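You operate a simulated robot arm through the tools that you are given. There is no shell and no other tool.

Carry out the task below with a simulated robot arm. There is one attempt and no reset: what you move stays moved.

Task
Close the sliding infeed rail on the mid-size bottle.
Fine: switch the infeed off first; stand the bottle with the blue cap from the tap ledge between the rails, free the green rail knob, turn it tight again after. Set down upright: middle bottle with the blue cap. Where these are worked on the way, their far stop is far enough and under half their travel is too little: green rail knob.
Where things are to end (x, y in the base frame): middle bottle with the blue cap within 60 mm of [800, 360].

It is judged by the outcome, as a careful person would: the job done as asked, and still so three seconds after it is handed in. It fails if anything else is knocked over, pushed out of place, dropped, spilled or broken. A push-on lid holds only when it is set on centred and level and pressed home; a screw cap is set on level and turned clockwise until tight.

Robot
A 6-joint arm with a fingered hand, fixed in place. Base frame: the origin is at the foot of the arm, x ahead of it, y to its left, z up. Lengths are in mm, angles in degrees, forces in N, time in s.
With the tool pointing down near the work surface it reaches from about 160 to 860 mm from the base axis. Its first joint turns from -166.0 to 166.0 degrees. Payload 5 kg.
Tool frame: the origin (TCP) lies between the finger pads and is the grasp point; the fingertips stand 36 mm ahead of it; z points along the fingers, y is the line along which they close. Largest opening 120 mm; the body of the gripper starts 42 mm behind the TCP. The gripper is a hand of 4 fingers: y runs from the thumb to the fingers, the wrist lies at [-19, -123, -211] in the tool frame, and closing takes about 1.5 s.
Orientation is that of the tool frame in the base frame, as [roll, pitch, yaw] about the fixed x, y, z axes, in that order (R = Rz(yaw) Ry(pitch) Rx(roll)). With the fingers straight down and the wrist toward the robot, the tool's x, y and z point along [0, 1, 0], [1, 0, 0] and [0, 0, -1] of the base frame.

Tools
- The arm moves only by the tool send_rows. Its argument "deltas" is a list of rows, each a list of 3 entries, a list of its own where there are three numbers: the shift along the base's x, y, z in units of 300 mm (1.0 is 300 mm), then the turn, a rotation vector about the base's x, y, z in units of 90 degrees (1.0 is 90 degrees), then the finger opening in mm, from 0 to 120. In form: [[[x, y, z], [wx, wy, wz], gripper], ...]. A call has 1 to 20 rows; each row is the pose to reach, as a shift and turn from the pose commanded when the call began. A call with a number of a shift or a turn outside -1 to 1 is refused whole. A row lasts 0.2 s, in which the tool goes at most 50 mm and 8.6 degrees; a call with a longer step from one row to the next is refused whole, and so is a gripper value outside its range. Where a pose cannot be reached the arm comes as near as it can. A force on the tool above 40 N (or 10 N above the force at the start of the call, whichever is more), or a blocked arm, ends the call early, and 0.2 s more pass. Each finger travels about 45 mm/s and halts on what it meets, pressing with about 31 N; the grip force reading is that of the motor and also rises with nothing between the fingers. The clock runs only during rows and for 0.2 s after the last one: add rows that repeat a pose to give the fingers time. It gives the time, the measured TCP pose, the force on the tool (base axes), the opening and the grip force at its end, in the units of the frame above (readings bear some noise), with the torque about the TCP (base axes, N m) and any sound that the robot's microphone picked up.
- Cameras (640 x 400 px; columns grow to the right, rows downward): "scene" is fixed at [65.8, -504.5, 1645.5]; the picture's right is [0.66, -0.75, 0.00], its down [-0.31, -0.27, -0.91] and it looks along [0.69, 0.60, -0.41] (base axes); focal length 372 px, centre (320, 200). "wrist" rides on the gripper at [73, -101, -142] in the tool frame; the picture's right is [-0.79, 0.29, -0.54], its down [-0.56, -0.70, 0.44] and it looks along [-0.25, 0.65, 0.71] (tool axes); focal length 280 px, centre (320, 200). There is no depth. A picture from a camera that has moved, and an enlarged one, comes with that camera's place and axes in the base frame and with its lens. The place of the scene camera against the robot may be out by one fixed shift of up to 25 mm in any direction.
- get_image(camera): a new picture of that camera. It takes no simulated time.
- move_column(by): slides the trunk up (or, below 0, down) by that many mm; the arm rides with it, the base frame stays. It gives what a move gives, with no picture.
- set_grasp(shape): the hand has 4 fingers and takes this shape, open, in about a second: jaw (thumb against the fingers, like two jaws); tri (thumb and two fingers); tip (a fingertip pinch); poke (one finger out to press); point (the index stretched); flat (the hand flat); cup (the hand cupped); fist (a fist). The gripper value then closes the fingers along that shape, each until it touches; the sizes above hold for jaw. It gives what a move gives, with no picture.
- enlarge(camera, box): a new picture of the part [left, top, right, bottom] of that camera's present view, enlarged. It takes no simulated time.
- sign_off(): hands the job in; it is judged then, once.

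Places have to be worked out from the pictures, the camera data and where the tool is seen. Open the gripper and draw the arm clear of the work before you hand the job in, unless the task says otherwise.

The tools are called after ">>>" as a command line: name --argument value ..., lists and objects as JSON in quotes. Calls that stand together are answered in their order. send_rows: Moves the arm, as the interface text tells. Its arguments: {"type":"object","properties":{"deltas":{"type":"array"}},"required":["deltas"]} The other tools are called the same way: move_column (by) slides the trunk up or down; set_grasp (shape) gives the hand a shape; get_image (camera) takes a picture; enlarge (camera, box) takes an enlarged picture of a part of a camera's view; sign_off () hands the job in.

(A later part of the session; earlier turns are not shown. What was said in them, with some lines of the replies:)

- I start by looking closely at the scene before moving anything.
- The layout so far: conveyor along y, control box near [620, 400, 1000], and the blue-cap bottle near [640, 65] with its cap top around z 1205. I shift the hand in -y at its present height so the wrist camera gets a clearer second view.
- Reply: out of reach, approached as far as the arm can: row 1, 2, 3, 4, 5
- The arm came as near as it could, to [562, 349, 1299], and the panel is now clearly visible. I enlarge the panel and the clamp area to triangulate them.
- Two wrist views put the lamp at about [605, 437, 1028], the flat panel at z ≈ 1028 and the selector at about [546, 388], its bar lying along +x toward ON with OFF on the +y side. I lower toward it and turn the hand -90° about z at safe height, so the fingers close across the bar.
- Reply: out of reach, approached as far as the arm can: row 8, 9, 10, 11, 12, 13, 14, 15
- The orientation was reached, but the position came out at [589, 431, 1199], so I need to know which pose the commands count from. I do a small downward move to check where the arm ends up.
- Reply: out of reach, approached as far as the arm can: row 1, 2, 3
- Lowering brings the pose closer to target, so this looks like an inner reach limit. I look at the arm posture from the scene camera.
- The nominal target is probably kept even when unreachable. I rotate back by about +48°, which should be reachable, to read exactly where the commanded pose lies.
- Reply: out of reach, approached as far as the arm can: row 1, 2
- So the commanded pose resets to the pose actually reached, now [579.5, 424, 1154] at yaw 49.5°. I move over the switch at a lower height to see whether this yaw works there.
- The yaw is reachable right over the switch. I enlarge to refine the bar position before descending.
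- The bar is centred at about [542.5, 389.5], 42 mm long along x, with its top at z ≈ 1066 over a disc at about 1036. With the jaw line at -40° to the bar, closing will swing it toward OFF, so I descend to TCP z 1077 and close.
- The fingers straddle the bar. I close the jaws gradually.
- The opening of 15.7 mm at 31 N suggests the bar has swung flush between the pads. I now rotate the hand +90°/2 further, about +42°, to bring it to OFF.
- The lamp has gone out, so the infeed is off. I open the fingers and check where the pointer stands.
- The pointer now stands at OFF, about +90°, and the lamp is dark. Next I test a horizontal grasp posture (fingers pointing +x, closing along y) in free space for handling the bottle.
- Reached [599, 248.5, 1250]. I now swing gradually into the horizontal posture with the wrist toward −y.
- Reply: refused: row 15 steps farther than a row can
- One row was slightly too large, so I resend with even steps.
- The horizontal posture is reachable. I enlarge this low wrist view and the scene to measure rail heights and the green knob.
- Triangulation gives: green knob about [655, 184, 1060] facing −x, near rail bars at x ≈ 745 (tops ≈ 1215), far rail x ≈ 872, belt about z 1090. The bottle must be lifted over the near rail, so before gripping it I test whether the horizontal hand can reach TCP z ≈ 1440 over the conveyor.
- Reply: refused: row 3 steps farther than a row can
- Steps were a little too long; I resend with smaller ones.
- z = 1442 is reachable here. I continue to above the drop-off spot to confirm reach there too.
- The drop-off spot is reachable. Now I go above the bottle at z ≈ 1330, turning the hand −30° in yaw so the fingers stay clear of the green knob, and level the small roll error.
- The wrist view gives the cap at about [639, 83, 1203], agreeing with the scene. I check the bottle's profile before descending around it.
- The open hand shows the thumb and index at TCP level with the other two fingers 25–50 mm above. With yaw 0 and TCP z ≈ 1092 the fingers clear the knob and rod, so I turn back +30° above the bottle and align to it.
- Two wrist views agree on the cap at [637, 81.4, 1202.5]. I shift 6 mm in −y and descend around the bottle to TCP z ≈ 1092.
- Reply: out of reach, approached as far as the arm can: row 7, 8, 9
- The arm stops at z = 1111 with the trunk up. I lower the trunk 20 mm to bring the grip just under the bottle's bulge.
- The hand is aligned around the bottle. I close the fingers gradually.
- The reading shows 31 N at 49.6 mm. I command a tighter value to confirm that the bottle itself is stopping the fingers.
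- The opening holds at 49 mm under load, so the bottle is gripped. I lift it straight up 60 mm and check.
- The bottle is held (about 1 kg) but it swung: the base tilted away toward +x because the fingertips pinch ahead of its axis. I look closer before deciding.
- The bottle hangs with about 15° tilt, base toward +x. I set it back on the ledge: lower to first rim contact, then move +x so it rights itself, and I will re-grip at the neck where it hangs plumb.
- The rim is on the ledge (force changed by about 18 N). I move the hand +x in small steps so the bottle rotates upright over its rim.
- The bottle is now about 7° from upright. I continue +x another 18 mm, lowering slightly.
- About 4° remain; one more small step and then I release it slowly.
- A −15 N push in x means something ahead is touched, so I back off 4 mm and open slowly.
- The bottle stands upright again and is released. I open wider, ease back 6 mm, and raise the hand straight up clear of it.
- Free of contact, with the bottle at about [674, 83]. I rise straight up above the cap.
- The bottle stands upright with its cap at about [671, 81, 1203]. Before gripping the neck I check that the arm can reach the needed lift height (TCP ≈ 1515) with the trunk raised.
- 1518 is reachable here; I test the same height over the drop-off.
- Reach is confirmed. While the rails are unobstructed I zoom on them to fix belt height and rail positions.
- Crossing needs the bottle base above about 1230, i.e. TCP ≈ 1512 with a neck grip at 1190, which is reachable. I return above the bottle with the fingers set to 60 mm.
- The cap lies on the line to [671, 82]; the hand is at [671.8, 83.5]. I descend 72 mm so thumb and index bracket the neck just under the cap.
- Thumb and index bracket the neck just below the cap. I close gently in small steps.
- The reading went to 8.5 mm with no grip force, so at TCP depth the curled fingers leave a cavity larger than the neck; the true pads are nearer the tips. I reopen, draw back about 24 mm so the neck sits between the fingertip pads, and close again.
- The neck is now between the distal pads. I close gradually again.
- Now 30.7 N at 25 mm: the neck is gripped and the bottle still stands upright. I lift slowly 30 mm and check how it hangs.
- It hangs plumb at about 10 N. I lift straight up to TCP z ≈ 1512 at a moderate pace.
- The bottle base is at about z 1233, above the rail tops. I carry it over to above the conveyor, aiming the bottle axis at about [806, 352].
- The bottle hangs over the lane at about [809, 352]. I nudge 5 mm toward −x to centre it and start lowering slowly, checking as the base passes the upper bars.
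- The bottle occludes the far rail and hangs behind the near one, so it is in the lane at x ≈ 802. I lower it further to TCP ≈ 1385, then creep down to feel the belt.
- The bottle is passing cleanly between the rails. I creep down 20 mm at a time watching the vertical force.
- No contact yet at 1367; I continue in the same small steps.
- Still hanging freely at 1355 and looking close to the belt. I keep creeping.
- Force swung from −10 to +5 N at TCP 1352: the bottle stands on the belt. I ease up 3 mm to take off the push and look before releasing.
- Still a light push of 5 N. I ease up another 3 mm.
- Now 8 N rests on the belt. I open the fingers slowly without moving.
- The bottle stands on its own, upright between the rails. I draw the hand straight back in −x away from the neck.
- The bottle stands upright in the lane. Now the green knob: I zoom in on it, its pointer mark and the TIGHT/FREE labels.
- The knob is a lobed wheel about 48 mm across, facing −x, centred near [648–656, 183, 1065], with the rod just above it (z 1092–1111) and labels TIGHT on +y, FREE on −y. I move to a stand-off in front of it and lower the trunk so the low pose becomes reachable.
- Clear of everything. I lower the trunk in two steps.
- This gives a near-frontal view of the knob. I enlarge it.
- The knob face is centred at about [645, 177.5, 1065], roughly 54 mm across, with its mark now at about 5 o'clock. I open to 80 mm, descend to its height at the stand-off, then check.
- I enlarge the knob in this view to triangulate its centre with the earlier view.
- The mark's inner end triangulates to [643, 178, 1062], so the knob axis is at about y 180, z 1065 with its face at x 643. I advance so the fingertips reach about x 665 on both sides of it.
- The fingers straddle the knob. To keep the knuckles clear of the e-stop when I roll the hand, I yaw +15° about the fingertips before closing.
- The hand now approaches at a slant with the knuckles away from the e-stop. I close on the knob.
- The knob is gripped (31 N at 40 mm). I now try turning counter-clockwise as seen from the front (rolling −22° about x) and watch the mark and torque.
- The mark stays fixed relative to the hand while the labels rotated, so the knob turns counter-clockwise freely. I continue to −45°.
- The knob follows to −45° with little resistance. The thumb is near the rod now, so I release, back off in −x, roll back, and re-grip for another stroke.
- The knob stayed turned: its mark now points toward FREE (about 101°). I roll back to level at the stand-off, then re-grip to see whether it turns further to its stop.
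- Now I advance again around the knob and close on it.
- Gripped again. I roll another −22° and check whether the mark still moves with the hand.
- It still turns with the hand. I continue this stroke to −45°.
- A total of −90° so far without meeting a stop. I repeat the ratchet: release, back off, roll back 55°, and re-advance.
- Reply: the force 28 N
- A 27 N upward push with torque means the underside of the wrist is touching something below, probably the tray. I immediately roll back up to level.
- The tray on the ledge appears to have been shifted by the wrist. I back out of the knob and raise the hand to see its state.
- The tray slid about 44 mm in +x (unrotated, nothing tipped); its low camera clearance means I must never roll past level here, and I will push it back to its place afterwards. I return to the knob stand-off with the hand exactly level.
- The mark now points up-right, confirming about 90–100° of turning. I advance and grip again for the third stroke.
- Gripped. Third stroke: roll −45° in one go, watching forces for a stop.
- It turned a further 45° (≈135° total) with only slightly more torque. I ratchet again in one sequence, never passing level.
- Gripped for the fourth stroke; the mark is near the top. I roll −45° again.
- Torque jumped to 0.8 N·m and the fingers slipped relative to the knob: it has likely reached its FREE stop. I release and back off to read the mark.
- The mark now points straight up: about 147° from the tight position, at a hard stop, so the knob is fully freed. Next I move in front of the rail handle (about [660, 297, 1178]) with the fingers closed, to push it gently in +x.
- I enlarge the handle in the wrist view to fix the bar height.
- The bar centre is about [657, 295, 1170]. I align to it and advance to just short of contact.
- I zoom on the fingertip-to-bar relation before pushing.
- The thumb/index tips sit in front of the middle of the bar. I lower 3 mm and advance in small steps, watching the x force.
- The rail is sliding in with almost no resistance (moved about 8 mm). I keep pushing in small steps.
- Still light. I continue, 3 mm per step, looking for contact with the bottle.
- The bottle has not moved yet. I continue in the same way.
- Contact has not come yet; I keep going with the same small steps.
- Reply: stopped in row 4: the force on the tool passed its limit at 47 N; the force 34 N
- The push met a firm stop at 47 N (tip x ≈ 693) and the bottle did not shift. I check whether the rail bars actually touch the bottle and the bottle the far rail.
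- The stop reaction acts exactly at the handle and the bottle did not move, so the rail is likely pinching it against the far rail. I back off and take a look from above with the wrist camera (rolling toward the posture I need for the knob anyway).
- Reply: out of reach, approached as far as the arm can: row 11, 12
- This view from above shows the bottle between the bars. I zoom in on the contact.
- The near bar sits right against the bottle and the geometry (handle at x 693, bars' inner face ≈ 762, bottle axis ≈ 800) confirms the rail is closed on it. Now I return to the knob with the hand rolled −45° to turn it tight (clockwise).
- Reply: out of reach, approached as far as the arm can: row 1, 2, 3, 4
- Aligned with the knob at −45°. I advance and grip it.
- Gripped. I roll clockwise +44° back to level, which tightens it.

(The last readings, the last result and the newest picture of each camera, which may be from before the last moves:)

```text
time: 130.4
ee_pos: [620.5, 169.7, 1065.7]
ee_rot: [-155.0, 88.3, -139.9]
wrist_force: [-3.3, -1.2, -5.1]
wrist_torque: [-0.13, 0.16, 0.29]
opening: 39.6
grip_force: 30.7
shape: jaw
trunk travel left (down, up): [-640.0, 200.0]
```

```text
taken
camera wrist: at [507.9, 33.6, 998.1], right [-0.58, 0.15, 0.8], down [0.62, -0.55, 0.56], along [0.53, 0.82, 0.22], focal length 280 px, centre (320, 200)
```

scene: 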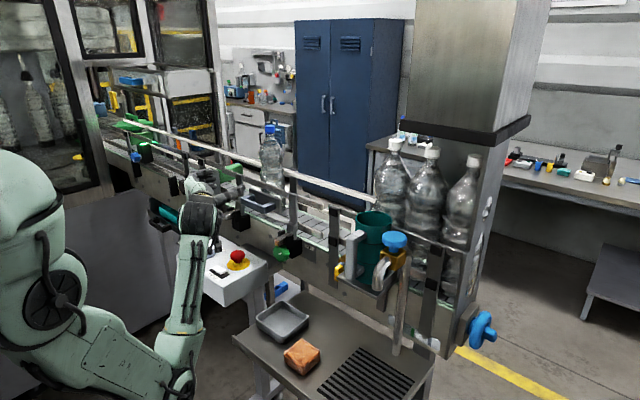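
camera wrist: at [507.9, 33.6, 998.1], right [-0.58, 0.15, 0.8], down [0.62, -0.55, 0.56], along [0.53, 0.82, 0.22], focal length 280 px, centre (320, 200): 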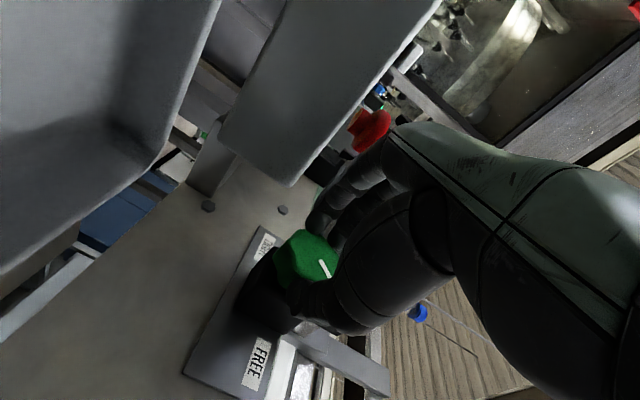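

The knob turned with the hand (+44°). I ratchet back to −45° for the next tightening stroke.

>>> send_rows --deltas '[[[0, 0, 0], [0, 0, 0], 52], [[0, 0, 0], [0, 0, 0], 62], [[0, 0, 0], [0, 0, 0], 70], [[-0.05, 0, 0], [0, 0, 0], 72], [[-0.1, 0, 0], [0, 0, 0], 72], [[-0.147, 0, 0], [0, 0, 0], 72], [[-0.147, 0.0005, 0.004], [-0.083, 0, 0], 72], [[-0.147, 0.0015, 0.008], [-0.167, 0, 0], 72], [[-0.147, 0.003, 0.012], [-0.25, 0, 0], 72], [[-0.147, 0.005, 0.016], [-0.333, 0, 0], 72], [[-0.147, 0.007, 0.019], [-0.417, 0, 0], 72], [[-0.147, 0.009, 0.022], [-0.5, 0, 0], 72], [[-0.1, 0.009, 0.022], [-0.5, 0, 0], 72], [[-0.05, 0.009, 0.022], [-0.5, 0, 0], 72], [[0, 0.009, 0.022], [-0.5, 0, 0], 70], [[0, 0.009, 0.022], [-0.5, 0, 0], 58], [[0, 0.009, 0.022], [-0.5, 0, 0], 46], [[0, 0.009, 0.022], [-0.5, 0, 0], 34], [[0, 0.009, 0.022], [-0.5, 0, 0], 25], [[0, 0.009, 0.022], [-0.5, 0, 0], 25]]'

>>> get_image --camera "wrist"

```text
time: 134.6
ee_pos: [621.6, 169.7, 1072.2]
ee_rot: [-106.3, 43.8, -91.8]
wrist_force: [-1.7, -1.4, -0.1]
wrist_torque: [0.01, 0.18, 0.18]
opening: 39.5
grip_force: 30.6
shape: jaw
trunk travel left (down, up): [-640.0, 200.0]
```

```text
taken
camera wrist: at [508.0, 26.5, 1120.9], right [-0.58, 0.67, 0.46], down [0.62, 0.0, 0.78], along [0.53, 0.74, -0.42], focal length 280 px, centre (320, 200)
```

wrist: 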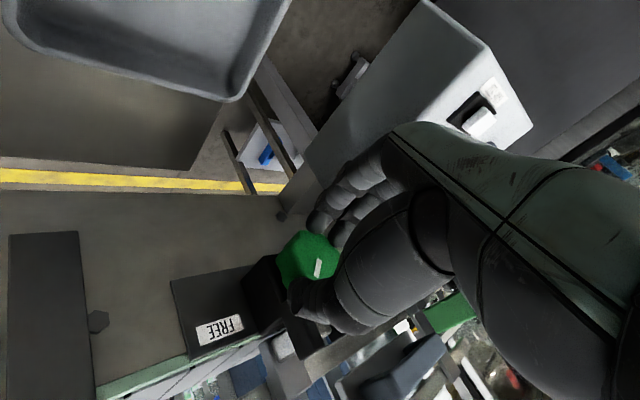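

Gripped again; second tightening stroke of +45°.

>>> send_rows --deltas '[[[0, -0.0015, -0.004], [0.083, 0, 0], 25], [[0, -0.003, -0.008], [0.167, 0, 0], 25], [[0, -0.005, -0.012], [0.25, 0, 0], 25], [[0, -0.007, -0.016], [0.333, 0, 0], 25], [[0, -0.008, -0.019], [0.417, 0, 0], 25], [[0, -0.009, -0.022], [0.5, 0, 0], 25], [[0, -0.009, -0.022], [0.5, 0, 0], 25]]'

>>> get_image --camera "wrist"

```text
time: 136.2
ee_pos: [621.7, 168.8, 1065.4]
ee_rot: [-155.8, 88.2, -140.9]
wrist_force: [-9.3, -5.7, -11.7]
wrist_torque: [-0.2, 0.3, 0.17]
opening: 39.3
grip_force: 30.8
shape: jaw
trunk travel left (down, up): [-640.0, 200.0]
```

```text
taken
camera wrist: at [507.8, 33.3, 997.9], right [-0.58, 0.15, 0.8], down [0.62, -0.55, 0.55], along [0.53, 0.82, 0.22], focal length 280 px, centre (320, 200)
```

wrist: 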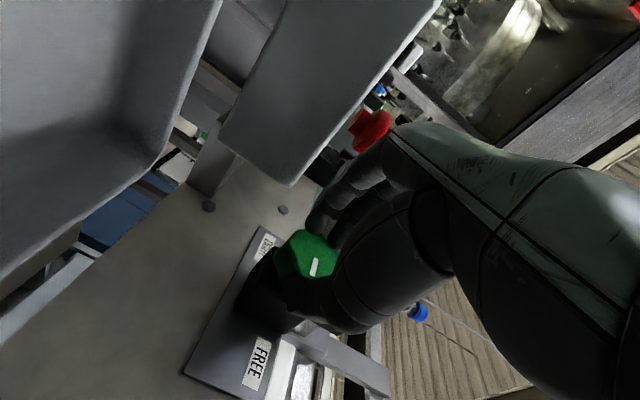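

It turned again with rising resistance. I ratchet back once more.

>>> send_rows --deltas '[[[0, 0, 0], [0, 0, 0], 52], [[0, 0, 0], [0, 0, 0], 62], [[0, 0, 0], [0, 0, 0], 70], [[-0.05, 0, 0], [0, 0, 0], 72], [[-0.1, 0, 0], [0, 0, 0], 72], [[-0.147, 0, 0], [0, 0, 0], 72], [[-0.147, 0.0025, 0.004], [-0.083, 0, 0], 72], [[-0.147, 0.0045, 0.008], [-0.167, 0, 0], 72], [[-0.147, 0.007, 0.012], [-0.25, 0, 0], 72], [[-0.147, 0.009, 0.016], [-0.333, 0, 0], 72], [[-0.147, 0.012, 0.019], [-0.417, 0, 0], 72], [[-0.147, 0.015, 0.022], [-0.5, 0, 0], 72], [[-0.1, 0.015, 0.022], [-0.5, 0, 0], 72], [[-0.05, 0.015, 0.022], [-0.5, 0, 0], 72], [[0, 0.015, 0.022], [-0.5, 0, 0], 70], [[0, 0.015, 0.022], [-0.5, 0, 0], 58], [[0, 0.015, 0.022], [-0.5, 0, 0], 46], [[0, 0.015, 0.022], [-0.5, 0, 0], 34], [[0, 0.015, 0.022], [-0.5, 0, 0], 25], [[0, 0.015, 0.022], [-0.5, 0, 0], 25]]'

>>> get_image --camera "wrist"

```text
time: 140.4
ee_pos: [620.6, 173.0, 1073.8]
ee_rot: [-106.3, 43.9, -91.9]
wrist_force: [-2.9, -0.3, 1.4]
wrist_torque: [0.03, 0.26, 0.17]
opening: 38.5
grip_force: 30.9
shape: jaw
trunk travel left (down, up): [-640.0, 200.0]
```

```text
taken
camera wrist: at [507.0, 28.8, 1122.3], right [-0.58, 0.67, 0.46], down [0.62, 0.0, 0.78], along [0.53, 0.74, -0.42], focal length 280 px, centre (320, 200)
```

wrist: 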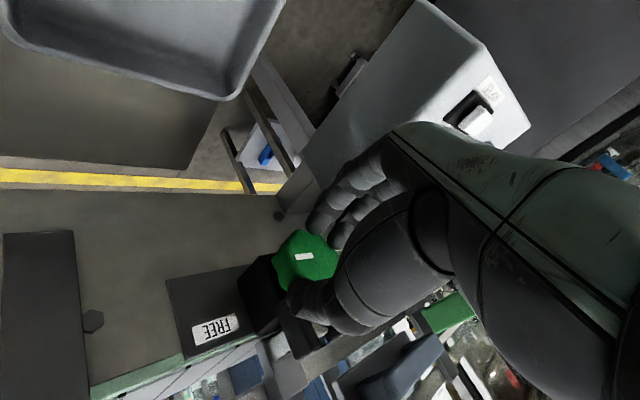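

The mark now shows about 100° of the 147°. Third tightening stroke of +45°.

>>> send_rows --deltas '[[[0, -0.0015, -0.004], [0.083, 0, 0], 25], [[0, -0.003, -0.008], [0.167, 0, 0], 25], [[0, -0.005, -0.012], [0.25, 0, 0], 25], [[0, -0.007, -0.016], [0.333, 0, 0], 25], [[0, -0.009, -0.02], [0.417, 0, 0], 25], [[0, -0.01, -0.024], [0.5, 0, 0], 25], [[0, -0.01, -0.024], [0.5, 0, 0], 25]]'

>>> get_image --camera "wrist"

```text
time: 142.0
ee_pos: [620.2, 168.1, 1064.5]
ee_rot: [-156.0, 88.4, -141.1]
wrist_force: [-9.7, -7.0, -0.6]
wrist_torque: [-0.1, 0.08, 0.28]
opening: 38.5
grip_force: 30.9
shape: jaw
trunk travel left (down, up): [-640.0, 200.0]
```

```text
taken
camera wrist: at [506.9, 33.5, 997.8], right [-0.58, 0.15, 0.8], down [0.62, -0.55, 0.56], along [0.53, 0.82, 0.23], focal length 280 px, centre (320, 200)
```

wrist: 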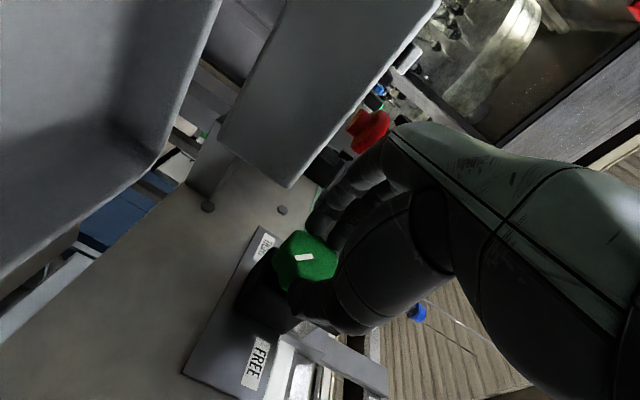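

The mark is back to about its original tight position. To be sure it is hard against its stop I do one more stroke.

>>> send_rows --deltas '[[[0, 0, 0], [0, 0, 0], 52], [[0, 0, 0], [0, 0, 0], 62], [[0, 0, 0], [0, 0, 0], 70], [[-0.05, 0, 0], [0, 0, 0], 72], [[-0.1, 0, 0], [0, 0, 0], 72], [[-0.147, 0, 0], [0, 0, 0], 72], [[-0.147, 0.003, 0.004], [-0.083, 0, 0], 72], [[-0.147, 0.006, 0.009], [-0.167, 0, 0], 72], [[-0.147, 0.009, 0.013], [-0.25, 0, 0], 72], [[-0.147, 0.012, 0.018], [-0.333, 0, 0], 72], [[-0.147, 0.014, 0.021], [-0.417, 0, 0], 72], [[-0.147, 0.016, 0.024], [-0.5, 0, 0], 72], [[-0.1, 0.016, 0.024], [-0.5, 0, 0], 72], [[-0.05, 0.016, 0.024], [-0.5, 0, 0], 72], [[0, 0.016, 0.024], [-0.5, 0, 0], 70], [[0, 0.016, 0.024], [-0.5, 0, 0], 58], [[0, 0.016, 0.024], [-0.5, 0, 0], 46], [[0, 0.016, 0.024], [-0.5, 0, 0], 34], [[0, 0.016, 0.024], [-0.5, 0, 0], 25], [[0, 0.016, 0.024], [-0.5, 0, 0], 25]]'

>>> get_image --camera "wrist"

```text
time: 146.2
ee_pos: [621.1, 174.2, 1072.5]
ee_rot: [-106.2, 43.9, -91.7]
wrist_force: [-1.0, -1.4, 3.1]
wrist_torque: [-0.01, 0.04, 0.05]
opening: 39.7
grip_force: 31.2
shape: jaw
trunk travel left (down, up): [-640.0, 200.0]
```

```text
taken
camera wrist: at [507.5, 30.9, 1120.9], right [-0.58, 0.67, 0.46], down [0.62, 0.0, 0.78], along [0.53, 0.74, -0.42], focal length 280 px, centre (320, 200)
```

wrist: 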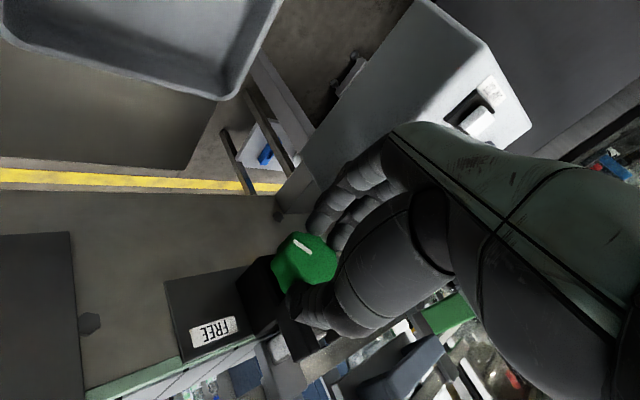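

Gripped; I roll +20° and check for the stop.

>>> send_rows --deltas '[[[0, -0.001, -0.003], [0.06, 0, 0], 25], [[0, -0.002, -0.006], [0.12, 0, 0], 25], [[0, -0.0035, -0.009], [0.18, 0, 0], 25], [[0, -0.0045, -0.011], [0.22, 0, 0], 25], [[0, -0.0045, -0.011], [0.22, 0, 0], 25]]'

>>> get_image --camera "wrist"

```text
time: 147.4
ee_pos: [621.7, 170.5, 1068.4]
ee_rot: [-108.1, 63.7, -93.5]
wrist_force: [-3.2, -10.5, -6.3]
wrist_torque: [-0.56, 0.35, 0.09]
opening: 37.8
grip_force: 31.2
shape: jaw
trunk travel left (down, up): [-640.0, 200.0]
```

```text
taken
camera wrist: at [507.5, 20.4, 1066.0], right [-0.58, 0.48, 0.66], down [0.62, -0.26, 0.74], along [0.53, 0.84, -0.15], focal length 280 px, centre (320, 200)
```

wrist: 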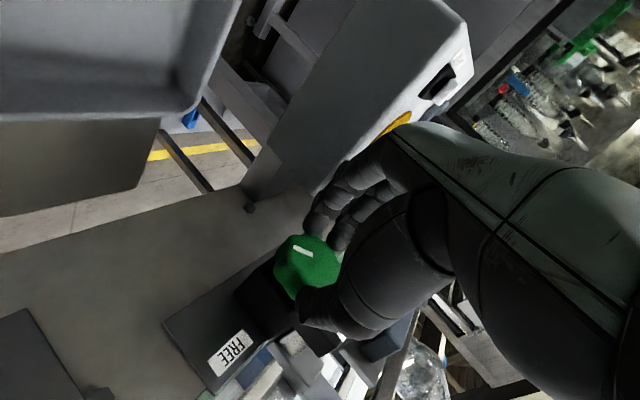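

Torque has risen to 0.56 N·m and the mark lags the hand: it is reaching its stop. I roll another 12° to seat it fully.

>>> send_rows --deltas '[[[0, -0.001, -0.003], [0.05, 0, 0], 25], [[0, -0.002, -0.006], [0.1, 0, 0], 25], [[0, -0.0025, -0.007], [0.135, 0, 0], 25], [[0, -0.0025, -0.007], [0.135, 0, 0], 25]]'

>>> get_image --camera "wrist"

```text
time: 148.4
ee_pos: [618.4, 171.3, 1068.7]
ee_rot: [-109.5, 76.0, -94.6]
wrist_force: [-12.4, -7.1, -0.3]
wrist_torque: [-0.33, 0.37, 0.59]
opening: 36.2
grip_force: 30.7
shape: jaw
trunk travel left (down, up): [-640.0, 200.0]
```

```text
taken
camera wrist: at [505.9, 24.6, 1034.0], right [-0.58, 0.33, 0.74], down [0.62, -0.41, 0.67], along [0.52, 0.85, 0.04], focal length 280 px, centre (320, 200)
```

wrist: 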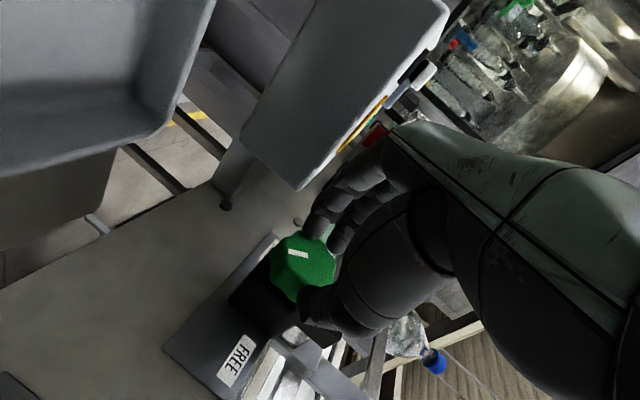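

The fingers now slip over the lobes, so the knob is hard tight. I release, back off and check the mark.

>>> send_rows --deltas '[[[0, 0, 0], [0, 0, 0], 50], [[0, 0, 0], [0, 0, 0], 62], [[0, 0, 0], [0, 0, 0], 70], [[-0.05, 0, 0], [0, 0, 0], 72], [[-0.1, 0, 0], [0, 0, 0], 72], [[-0.15, 0, 0], [0, 0, 0], 72], [[-0.15, 0, 0], [0, 0, 0], 72]]'

>>> enlarge --camera "wrist" --box '[150, 200, 340, 390]'

>>> enlarge --camera "scene" --box '[240, 210, 320, 290]'

```text
time: 150.0
ee_pos: [576.7, 173.2, 1066.4]
ee_rot: [-110.4, 75.7, -95.6]
wrist_force: [-0.2, 0.1, -0.3]
wrist_torque: [0.01, -0.01, -0.01]
opening: 71.3
grip_force: 0.0
shape: jaw
trunk travel left (down, up): [-640.0, 200.0]
```

```text
2.11 times, centred on (245, 295) of wrist
camera zoom: at [462.4, 24.7, 1031.3], right [-0.58, 0.33, 0.74], down [0.62, -0.41, 0.67], along [0.53, 0.85, 0.03], focal length 590 px, centre (478, 0)
```

zoom: 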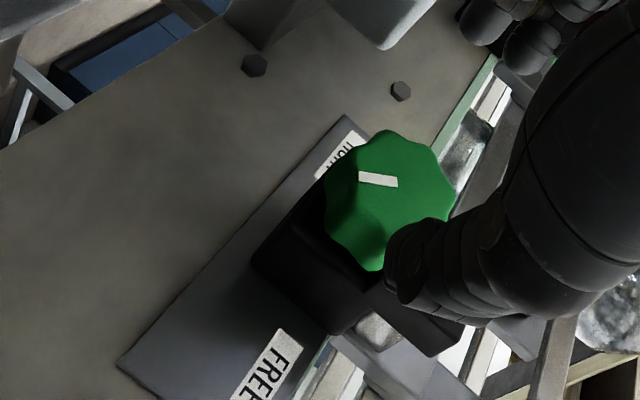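

```text
5.00 times, centred on (280, 250) of scene
camera zoom: at [65.8, -504.5, 1645.5], right [0.66, -0.75, 0.0], down [-0.31, -0.27, -0.91], along [0.69, 0.6, -0.41], focal length 1861 px, centre (520, -50)
```

zoom: 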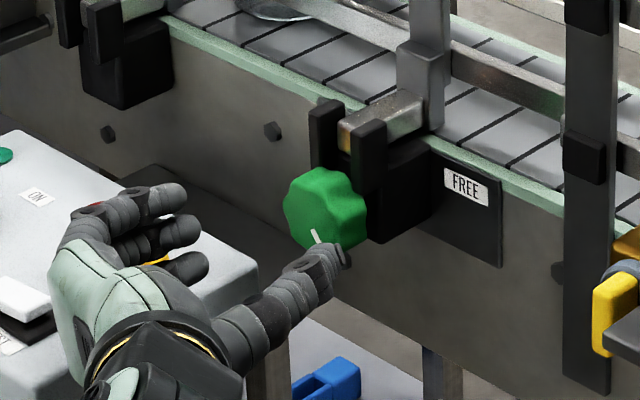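

The mark is back at about 5 o'clock (its original tight position) and the knob is firm. Now I restore the tray: first I raise the trunk for a clear orientation change.

>>> move_column --by 100

>>> move_column --by 100

>>> send_rows --deltas '[[[0, 0, 0], [0.053, -0.007, -0.055], 70], [[0.02, 0.05, 0], [0.105, -0.014, -0.11], 60], [[0.04, 0.12, 0], [0.158, -0.0208, -0.1656], 50], [[0.04, 0.12, 0], [0.158, -0.0208, -0.1656], 50]]'

>>> get_image --camera "scene"

```text
time: 151.3
ee_pos: [576.2, 171.1, 1166.0]
ee_rot: [-110.3, 75.8, -95.5]
wrist_force: [0.1, 0.4, 0.2]
wrist_torque: [-0.02, 0.02, 0.03]
opening: 71.5
grip_force: 0.1
shape: jaw
trunk travel left (down, up): [-740.0, 100.0]
```

```text
time: 152.7
ee_pos: [576.2, 171.8, 1266.1]
ee_rot: [-110.0, 75.7, -95.2]
wrist_force: [-0.1, 1.1, 1.0]
wrist_torque: [0.01, -0.02, 0.04]
opening: 71.3
grip_force: 0.0
shape: jaw
trunk travel left (down, up): [-840.0, 0.0]
```

```text
time: 153.7
ee_pos: [588.0, 206.5, 1265.5]
ee_rot: [158.8, 88.7, 158.8]
wrist_force: [-0.1, 0.4, -0.8]
wrist_torque: [-0.01, 0.02, 0.02]
opening: 50.3
grip_force: 0.0
shape: jaw
trunk travel left (down, up): [-840.0, 0.0]
```

```text
taken
```

scene: 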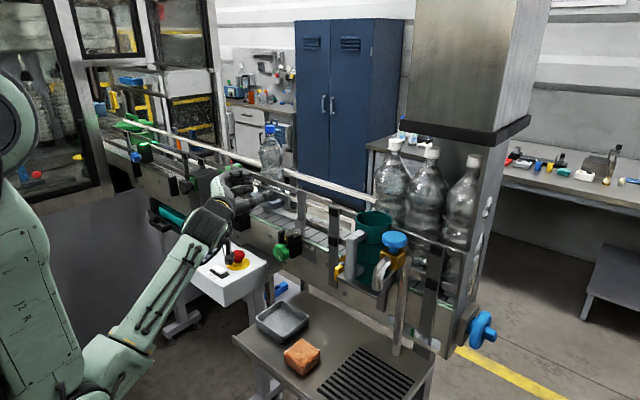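

Everything looks in place. I now rotate the hand back to fingers-down, reversing the earlier swing.

>>> send_rows --deltas '[[[0.01, 0.04, -0.01], [0.048, 0.048, -0.048], 50], [[0.02, 0.08, -0.03], [0.096, 0.096, -0.096], 50], [[0.04, 0.132, -0.05], [0.144, 0.144, -0.144], 50], [[0.04, 0.132, -0.05], [0.192, 0.192, -0.192], 50], [[0.04, 0.132, -0.05], [0.24, 0.24, -0.24], 50], [[0.04, 0.132, -0.05], [0.288, 0.288, -0.288], 50], [[0.04, 0.132, -0.05], [0.336, 0.336, -0.336], 50], [[0.04, 0.132, -0.05], [0.384, 0.384, -0.384], 50], [[0.04, 0.132, -0.05], [0.432, 0.432, -0.432], 50], [[0.04, 0.132, -0.05], [0.48, 0.48, -0.48], 50], [[0.04, 0.132, -0.05], [0.528, 0.528, -0.528], 50], [[0.04, 0.132, -0.05], [0.576, 0.576, -0.576], 50], [[0.04, 0.132, -0.05], [0.624, 0.624, -0.624], 50], [[0.04, 0.132, -0.05], [0.672, 0.672, -0.672], 50], [[0.04, 0.132, -0.05], [0.72, 0.72, -0.72], 50], [[0.04, 0.132, -0.05], [0.768, 0.768, -0.768], 50], [[0.04, 0.132, -0.05], [0.768, 0.768, -0.768], 50]]'

>>> get_image --camera "wrist"

>>> get_image --camera "scene"

```text
time: 157.3
ee_pos: [599.9, 247.0, 1252.1]
ee_rot: [179.8, -1.1, 89.6]
wrist_force: [0.9, -1.0, -0.5]
wrist_torque: [0.0, -0.02, 0.01]
opening: 50.2
grip_force: 0.0
shape: jaw
trunk travel left (down, up): [-840.0, 0.0]
```

```text
taken
camera wrist: at [498.1, 318.5, 1395.6], right [0.28, -0.8, 0.53], down [-0.7, -0.55, -0.46], along [0.65, -0.24, -0.72], focal length 280 px, centre (320, 200)
```

wrist: 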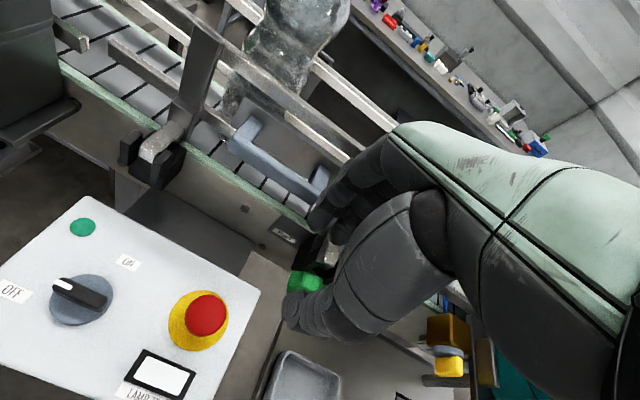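

```text
taken
```

scene: 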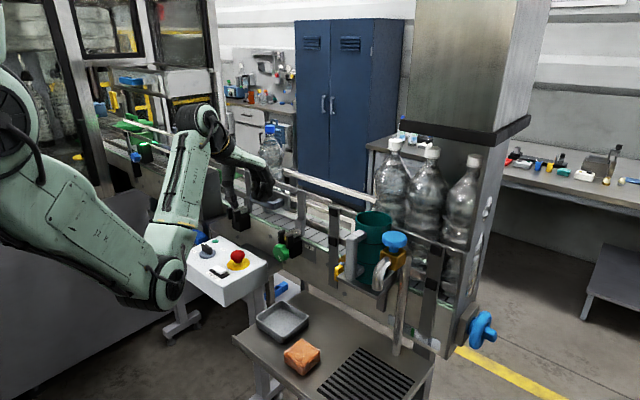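

Fingers are down again and this top view shows the rail and bottle; I zoom to check the contact and the tray.

>>> enlarge --camera "wrist" --box '[190, 0, 390, 150]'

>>> enlarge --camera "scene" --box '[220, 260, 460, 400]'

```text
2.67 times, centred on (290, 75) of wrist
camera zoom: at [498.1, 318.5, 1395.6], right [0.28, -0.8, 0.53], down [-0.7, -0.55, -0.46], along [0.65, -0.24, -0.72], focal length 748 px, centre (400, 533)
```

zoom: 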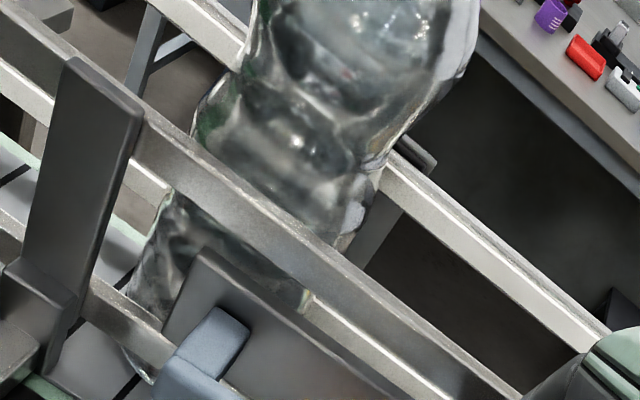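

```text
2.67 times, centred on (340, 330) of scene
camera zoom: at [65.8, -504.5, 1645.5], right [0.66, -0.75, 0.0], down [-0.31, -0.27, -0.91], along [0.69, 0.6, -0.41], focal length 993 px, centre (267, -147)
```

zoom: 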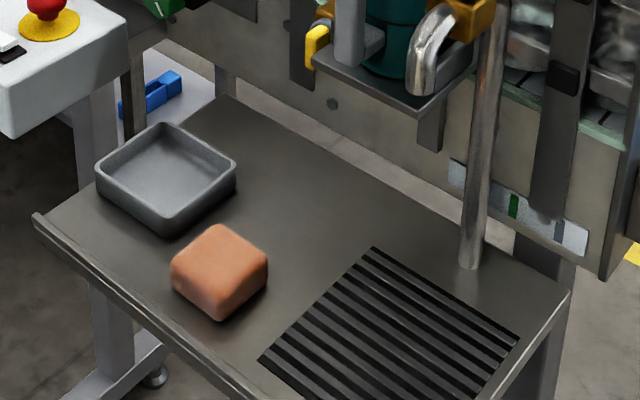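

The bottle sits snug between the near and far bars. I now move over the ledge to view the tray and push it back 44 mm in −x.

>>> send_rows --deltas '[[[-0.01, -0.12, -0.03], [0, 0, 0], 50], [[-0.03, -0.25, -0.1], [0, 0, 0], 60], [[-0.05, -0.38, -0.2], [0, 0, 0], 60], [[-0.067, -0.457, -0.32], [0, 0, 0], 60], [[-0.067, -0.457, -0.34], [0, 0, 0], 60], [[-0.067, -0.457, -0.34], [0, 0, 0], 60]]'

>>> get_image --camera "wrist"

>>> get_image --camera "scene"

```text
time: 158.7
ee_pos: [579.1, 109.6, 1147.3]
ee_rot: [179.7, -1.2, 89.7]
wrist_force: [-0.1, -0.2, 0.7]
wrist_torque: [0.0, 0.0, 0.01]
opening: 59.8
grip_force: 0.0
shape: jaw
trunk travel left (down, up): [-840.0, 0.0]
```

```text
taken
camera wrist: at [476.3, 181.0, 1291.3], right [0.28, -0.8, 0.53], down [-0.7, -0.55, -0.46], along [0.65, -0.24, -0.72], focal length 280 px, centre (320, 200)
```

wrist: 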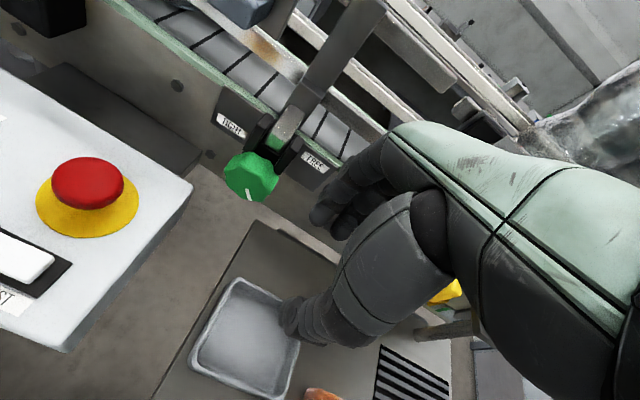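

```text
taken
```

scene: 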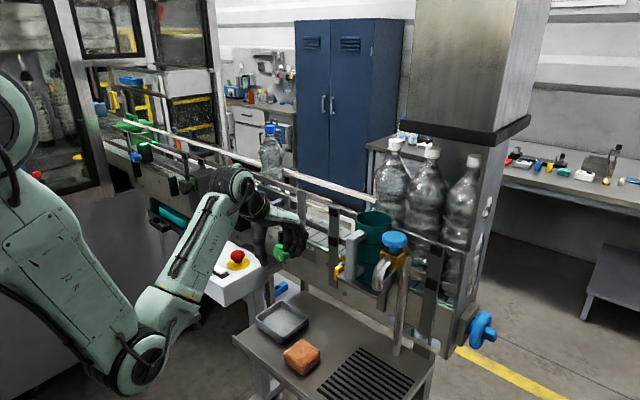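

The tray is in view. I enlarge it for its corner positions.

>>> enlarge --camera "wrist" --box '[170, 250, 350, 400]'

>>> enlarge --camera "scene" --box '[230, 290, 330, 370]'

```text
2.67 times, centred on (260, 325) of wrist
camera zoom: at [476.3, 181.0, 1291.3], right [0.28, -0.8, 0.53], down [-0.7, -0.55, -0.46], along [0.65, -0.24, -0.72], focal length 748 px, centre (480, -133)
```

zoom: 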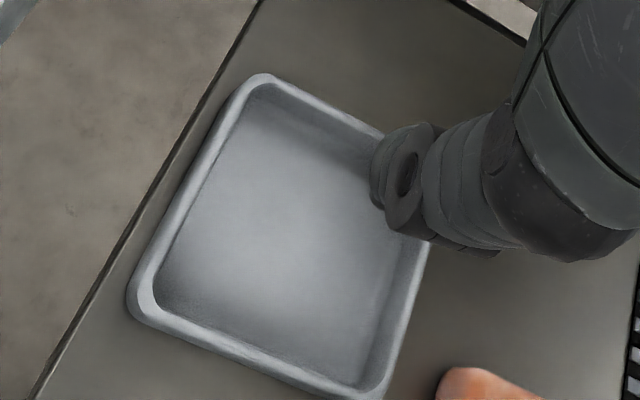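

```text
5.00 times, centred on (280, 330) of scene
camera zoom: at [65.8, -504.5, 1645.5], right [0.66, -0.75, 0.0], down [-0.31, -0.27, -0.91], along [0.69, 0.6, -0.41], focal length 1861 px, centre (520, -450)
```

zoom: 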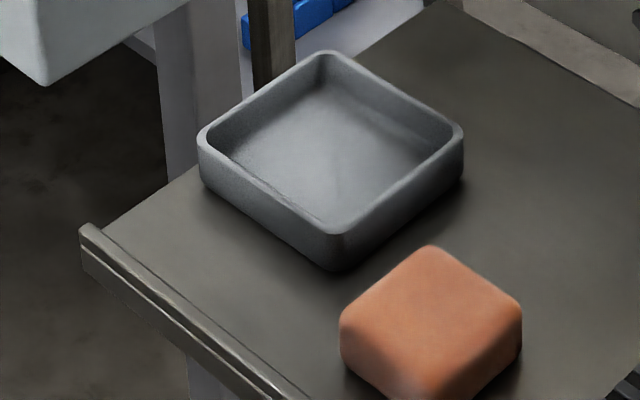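

Tray rim corners: x 509–600, y 29–129, rim z 957; its original far edge was at x ≈ 560. I lower the open fingers so that the fingers stand just outside its +x wall (thumb inside), then pull −x.

>>> send_rows --deltas '[[[0.037, -0.022, -0.08], [0, 0, 0], 50], [[0.037, -0.022, -0.2], [0, 0, 0], 50], [[0.037, -0.022, -0.32], [0, 0, 0], 50], [[0.037, -0.022, -0.44], [0, 0, 0], 50], [[0.037, -0.022, -0.53], [0, 0, 0], 50], [[0.037, -0.022, -0.555], [0, 0, 0], 50], [[0.037, -0.022, -0.555], [0, 0, 0], 50]]'

>>> enlarge --camera "scene" --box '[220, 260, 340, 370]'

>>> get_image --camera "wrist"

```text
time: 160.3
ee_pos: [590.3, 103.7, 982.6]
ee_rot: [179.8, -1.2, 89.7]
wrist_force: [-0.8, 0.5, 0.4]
wrist_torque: [0.03, 0.0, 0.02]
opening: 50.3
grip_force: 0.2
shape: jaw
trunk travel left (down, up): [-840.0, 0.0]
```

```text
3.64 times, centred on (280, 315) of scene
camera zoom: at [65.8, -504.5, 1645.5], right [0.66, -0.75, 0.0], down [-0.31, -0.27, -0.91], along [0.69, 0.6, -0.41], focal length 1354 px, centre (466, -218)
```

zoom: 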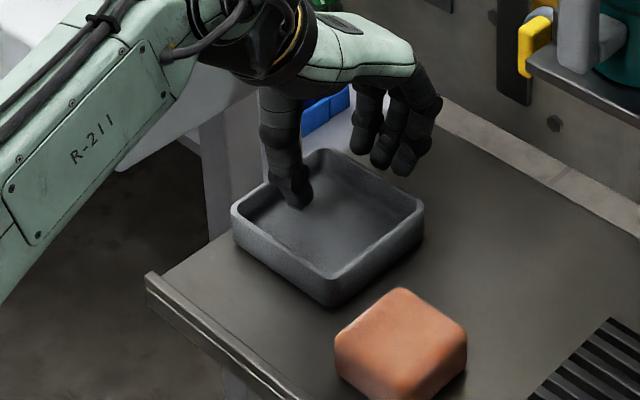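

```text
taken
camera wrist: at [488.1, 174.8, 1125.9], right [0.28, -0.8, 0.53], down [-0.7, -0.55, -0.46], along [0.65, -0.24, -0.72], focal length 280 px, centre (320, 200)
```

wrist: 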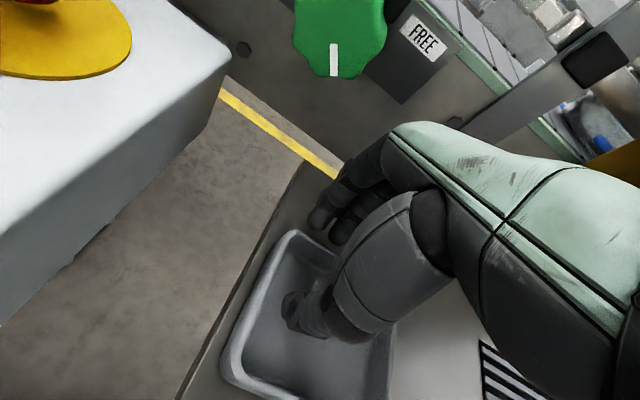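

Fingers are outside the +x wall and the thumb inside. I pull in −x slowly, first 40 mm, and check.

>>> send_rows --deltas '[[[-0.01, 0, -0.01], [0, 0, 0], 50], [[-0.035, 0, -0.012], [0, 0, 0], 50], [[-0.06, 0, -0.012], [0, 0, 0], 50], [[-0.085, 0, -0.012], [0, 0, 0], 50], [[-0.11, 0, -0.012], [0, 0, 0], 50], [[-0.133, 0, -0.012], [0, 0, 0], 50], [[-0.133, 0, -0.012], [0, 0, 0], 50]]'

>>> enlarge --camera "scene" --box '[220, 260, 460, 400]'

```text
time: 161.9
ee_pos: [551.0, 102.9, 978.5]
ee_rot: [179.8, -1.0, 89.8]
wrist_force: [-0.5, 0.2, 0.1]
wrist_torque: [-0.01, 0.03, -0.01]
opening: 50.5
grip_force: 0.1
shape: jaw
trunk travel left (down, up): [-840.0, 0.0]
```

```text
2.67 times, centred on (340, 330) of scene
camera zoom: at [65.8, -504.5, 1645.5], right [0.66, -0.75, 0.0], down [-0.31, -0.27, -0.91], along [0.69, 0.6, -0.41], focal length 993 px, centre (267, -147)
```

zoom: 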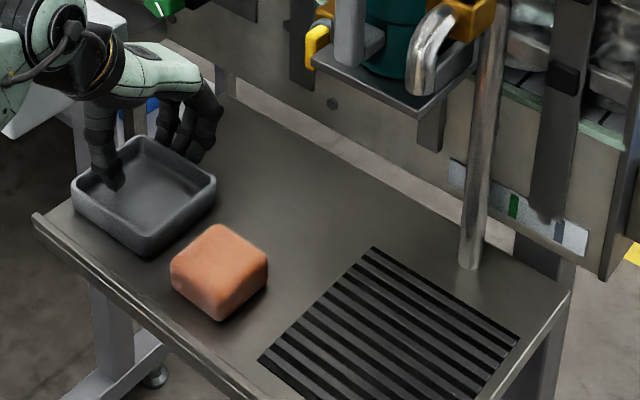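

The tray moved as intended; about 12 mm remains to match its original corners. I pull a further 12 mm.

>>> send_rows --deltas '[[[-0.015, 0, 0], [0, 0, 0], 50], [[-0.03, 0, 0], [0, 0, 0], 50], [[-0.04, 0, 0], [0, 0, 0], 50], [[-0.04, 0, 0], [0, 0, 0], 50]]'

>>> enlarge --camera "scene" --box '[220, 260, 460, 400]'

```text
time: 162.9
ee_pos: [538.6, 102.8, 980.0]
ee_rot: [179.8, -1.1, 89.7]
wrist_force: [1.0, 0.9, -0.4]
wrist_torque: [0.0, 0.01, 0.02]
opening: 50.5
grip_force: 0.0
shape: jaw
trunk travel left (down, up): [-840.0, 0.0]
```

```text
2.67 times, centred on (340, 330) of scene
camera zoom: at [65.8, -504.5, 1645.5], right [0.66, -0.75, 0.0], down [-0.31, -0.27, -0.91], along [0.69, 0.6, -0.41], focal length 993 px, centre (267, -147)
```

zoom: 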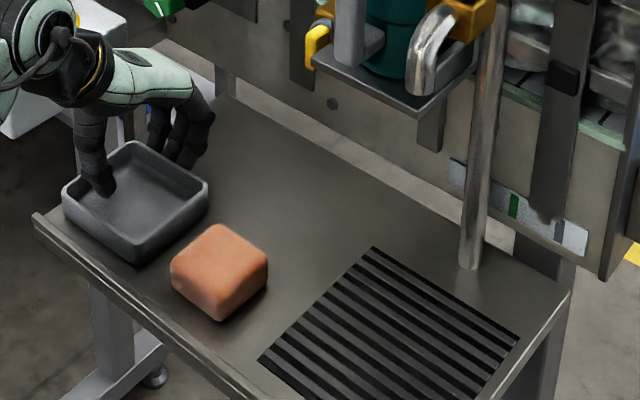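

The tray corners now coincide with the original picture. I ease off +x 3 mm and raise the hand straight up and clear.

>>> send_rows --deltas '[[[0.01, 0, 0], [0, 0, 0], 52], [[0.01, 0, 0.1], [0, 0, 0], 52], [[0.01, 0, 0.25], [0, 0, 0], 56], [[0.01, 0, 0.4], [0, 0, 0], 70], [[0.01, 0, 0.55], [0, 0, 0], 90], [[0.01, 0.05, 0.65], [0, 0, 0], 110], [[0.03, 0.15, 0.75], [0, 0, 0], 120], [[0.03, 0.2, 0.78], [0, 0, 0], 120], [[0.03, 0.2, 0.78], [0, 0, 0], 120]]'

>>> get_image --camera "scene"

>>> enlarge --camera "scene" --box '[160, 180, 320, 280]'

>>> enlarge --camera "scene" --box '[220, 260, 460, 400]'

>>> get_image --camera "wrist"

```text
time: 164.9
ee_pos: [547.6, 160.7, 1212.8]
ee_rot: [179.8, -1.1, 89.7]
wrist_force: [0.4, -0.6, -0.1]
wrist_torque: [0.03, 0.01, 0.02]
opening: 119.8
grip_force: 0.1
shape: jaw
trunk travel left (down, up): [-840.0, 0.0]
```

```text
taken
```

scene: 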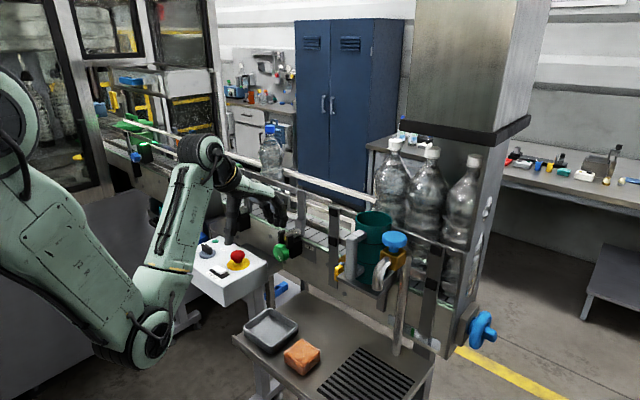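

```text
4.00 times, centred on (240, 230) of scene
camera zoom: at [65.8, -504.5, 1645.5], right [0.66, -0.75, 0.0], down [-0.31, -0.27, -0.91], along [0.69, 0.6, -0.41], focal length 1489 px, centre (640, 80)
```

zoom: 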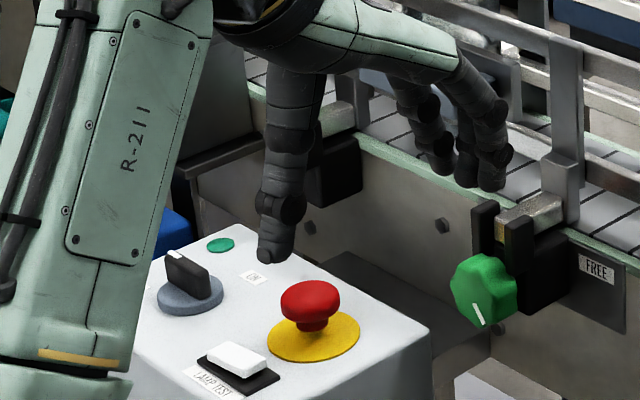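

```text
2.67 times, centred on (340, 330) of scene
camera zoom: at [65.8, -504.5, 1645.5], right [0.66, -0.75, 0.0], down [-0.31, -0.27, -0.91], along [0.69, 0.6, -0.41], focal length 993 px, centre (267, -147)
```

zoom: 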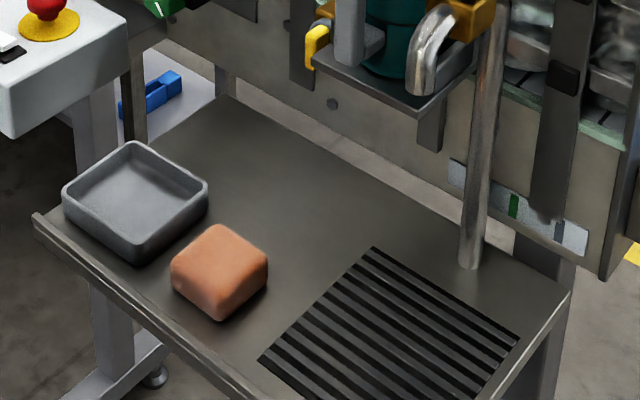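

```text
taken
camera wrist: at [445.9, 231.6, 1355.8], right [0.28, -0.8, 0.53], down [-0.7, -0.55, -0.46], along [0.65, -0.24, -0.72], focal length 280 px, centre (320, 200)
```

wrist: 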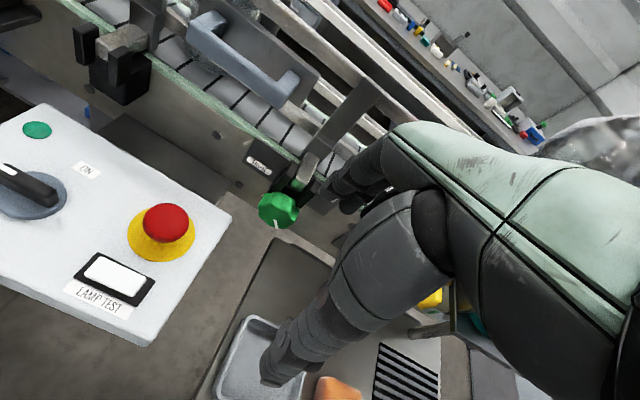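

Switch OFF, lamp dark, knob mark at its original tight angle, tray and sponge as at the start. I move to a clear parking pose near the start position and take a final look at rail and bottle from above.

>>> send_rows --deltas '[[[0.02, 0.12, 0.02], [0, 0, 0], 120], [[0.03, 0.26, 0.04], [0, 0, 0], 120], [[0.03, 0.4, 0.06], [0, 0, 0], 120], [[0.02, 0.54, 0.09], [0, 0, 0], 120], [[0.01, 0.68, 0.12], [0, 0, 0], 120], [[0.0, 0.82, 0.18], [0, 0, 0], 120], [[-0.02, 0.94, 0.25], [0, 0, 0], 120], [[-0.04, 1.0, 0.33], [0, 0, 0], 120], [[-0.04, 1.0, 0.36], [0, 0, 0], 120], [[-0.04, 1.0, 0.36], [0, 0, 0], 120]]'

>>> get_image --camera "wrist"

>>> get_image --camera "scene"

>>> enlarge --camera "wrist" --box '[180, 0, 400, 200]'

```text
time: 167.1
ee_pos: [534.2, 466.3, 1322.2]
ee_rot: [179.8, -1.1, 89.7]
wrist_force: [1.1, 0.7, -0.2]
wrist_torque: [0.01, -0.03, 0.0]
opening: 119.8
grip_force: 0.0
shape: jaw
trunk travel left (down, up): [-840.0, 0.0]
```

```text
taken
camera wrist: at [433.0, 537.0, 1465.5], right [0.28, -0.8, 0.53], down [-0.7, -0.55, -0.46], along [0.65, -0.24, -0.72], focal length 280 px, centre (320, 200)
```

wrist: 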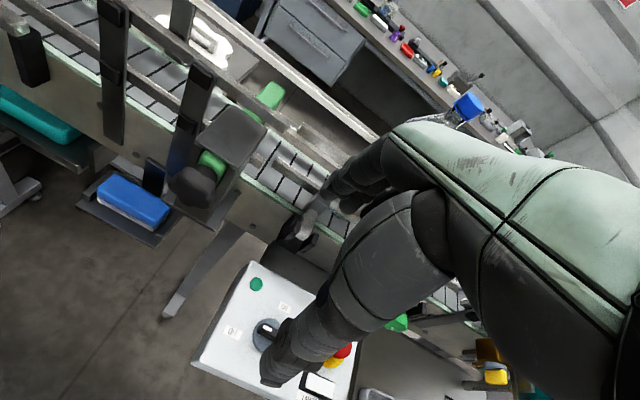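

```text
taken
```

scene: 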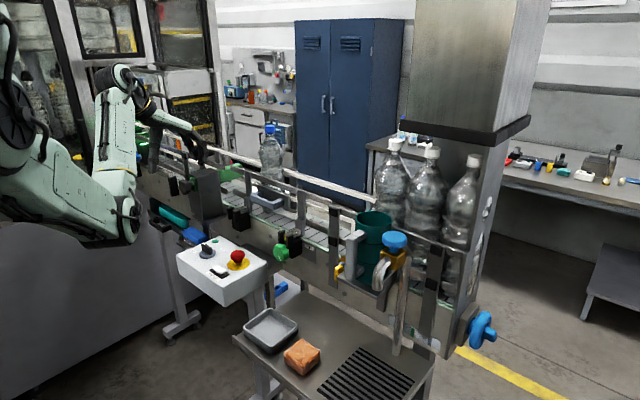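

```text
2.00 times, centred on (290, 100) of wrist
camera zoom: at [433.0, 537.0, 1465.5], right [0.28, -0.8, 0.53], down [-0.7, -0.55, -0.46], along [0.65, -0.24, -0.72], focal length 561 px, centre (380, 400)
```

zoom: 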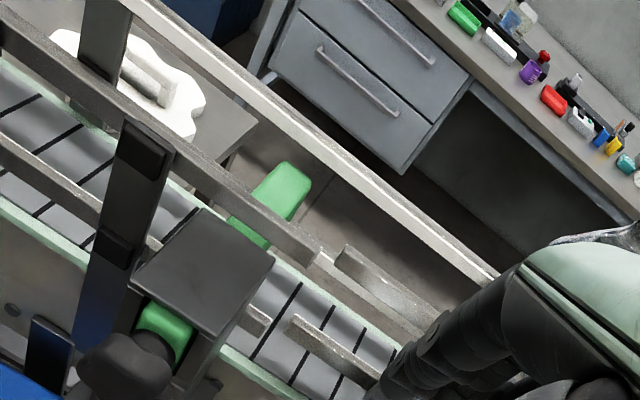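

The arm is clear. I take a last close look at the bottle and rail in the scene view.

>>> enlarge --camera "scene" --box '[230, 110, 340, 260]'

>>> enlarge --camera "scene" --box '[240, 150, 310, 230]'

```text
2.67 times, centred on (285, 185) of scene
camera zoom: at [65.8, -504.5, 1645.5], right [0.66, -0.75, 0.0], down [-0.31, -0.27, -0.91], along [0.69, 0.6, -0.41], focal length 993 px, centre (413, 240)
```

zoom: 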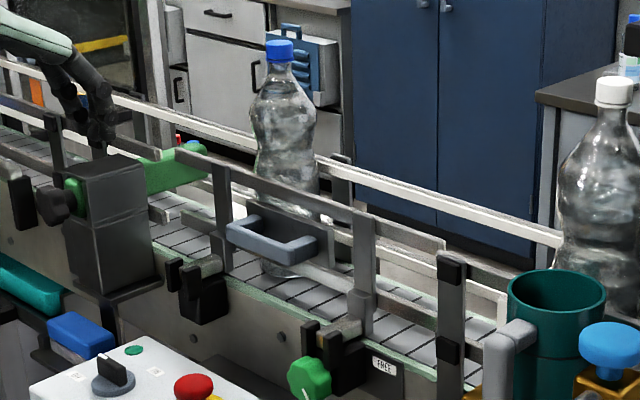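

```text
5.00 times, centred on (275, 190) of scene
camera zoom: at [65.8, -504.5, 1645.5], right [0.66, -0.75, 0.0], down [-0.31, -0.27, -0.91], along [0.69, 0.6, -0.41], focal length 1861 px, centre (545, 250)
```

zoom: 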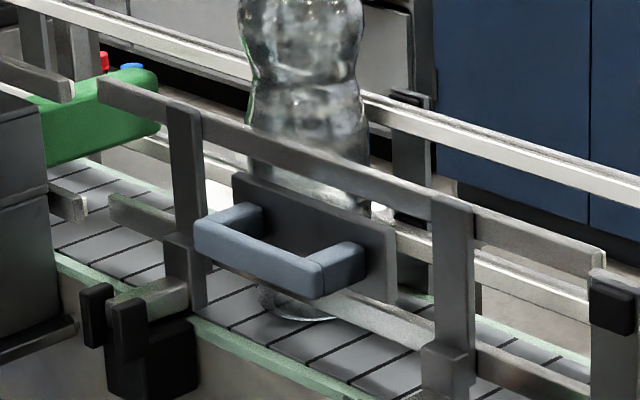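

The bottle stands upright, held between the near and far bars. The knob is tight, the infeed is off, the tray is back in place and the arm is clear. I hand the job in.

>>> sign_off

```text
The job is handed in.
```

The job is handed in. The blue-cap bottle stands upright at about [800, 355], and the sliding rail is closed on it. I'm inferring the contact: the rail came up against a firm stop, the bottle did not move, and the measured positions agree. No picture shows the contact point itself.

- **Infeed:** it was switched to OFF first, and the lamp has stayed dark since.
- **Bottle:** my first grip let it tilt about 15° on the tap ledge. I set it back down upright, re-gripped it at the neck and carried it over the rail.
- **Green knob:** I turned it about 147° to its free stop, pushed the rail in, then turned it back until it would go no further. Its mark is back at roughly its starting angle.
- **Tray:** while I was turning the knob, the underside of the wrist pushed the grey tray on the ledge about 40 mm. I pulled it back, and its corners now match the first picture to within about a pixel. Nothing tipped over or fell.

The arm is parked clear with the gripper open.
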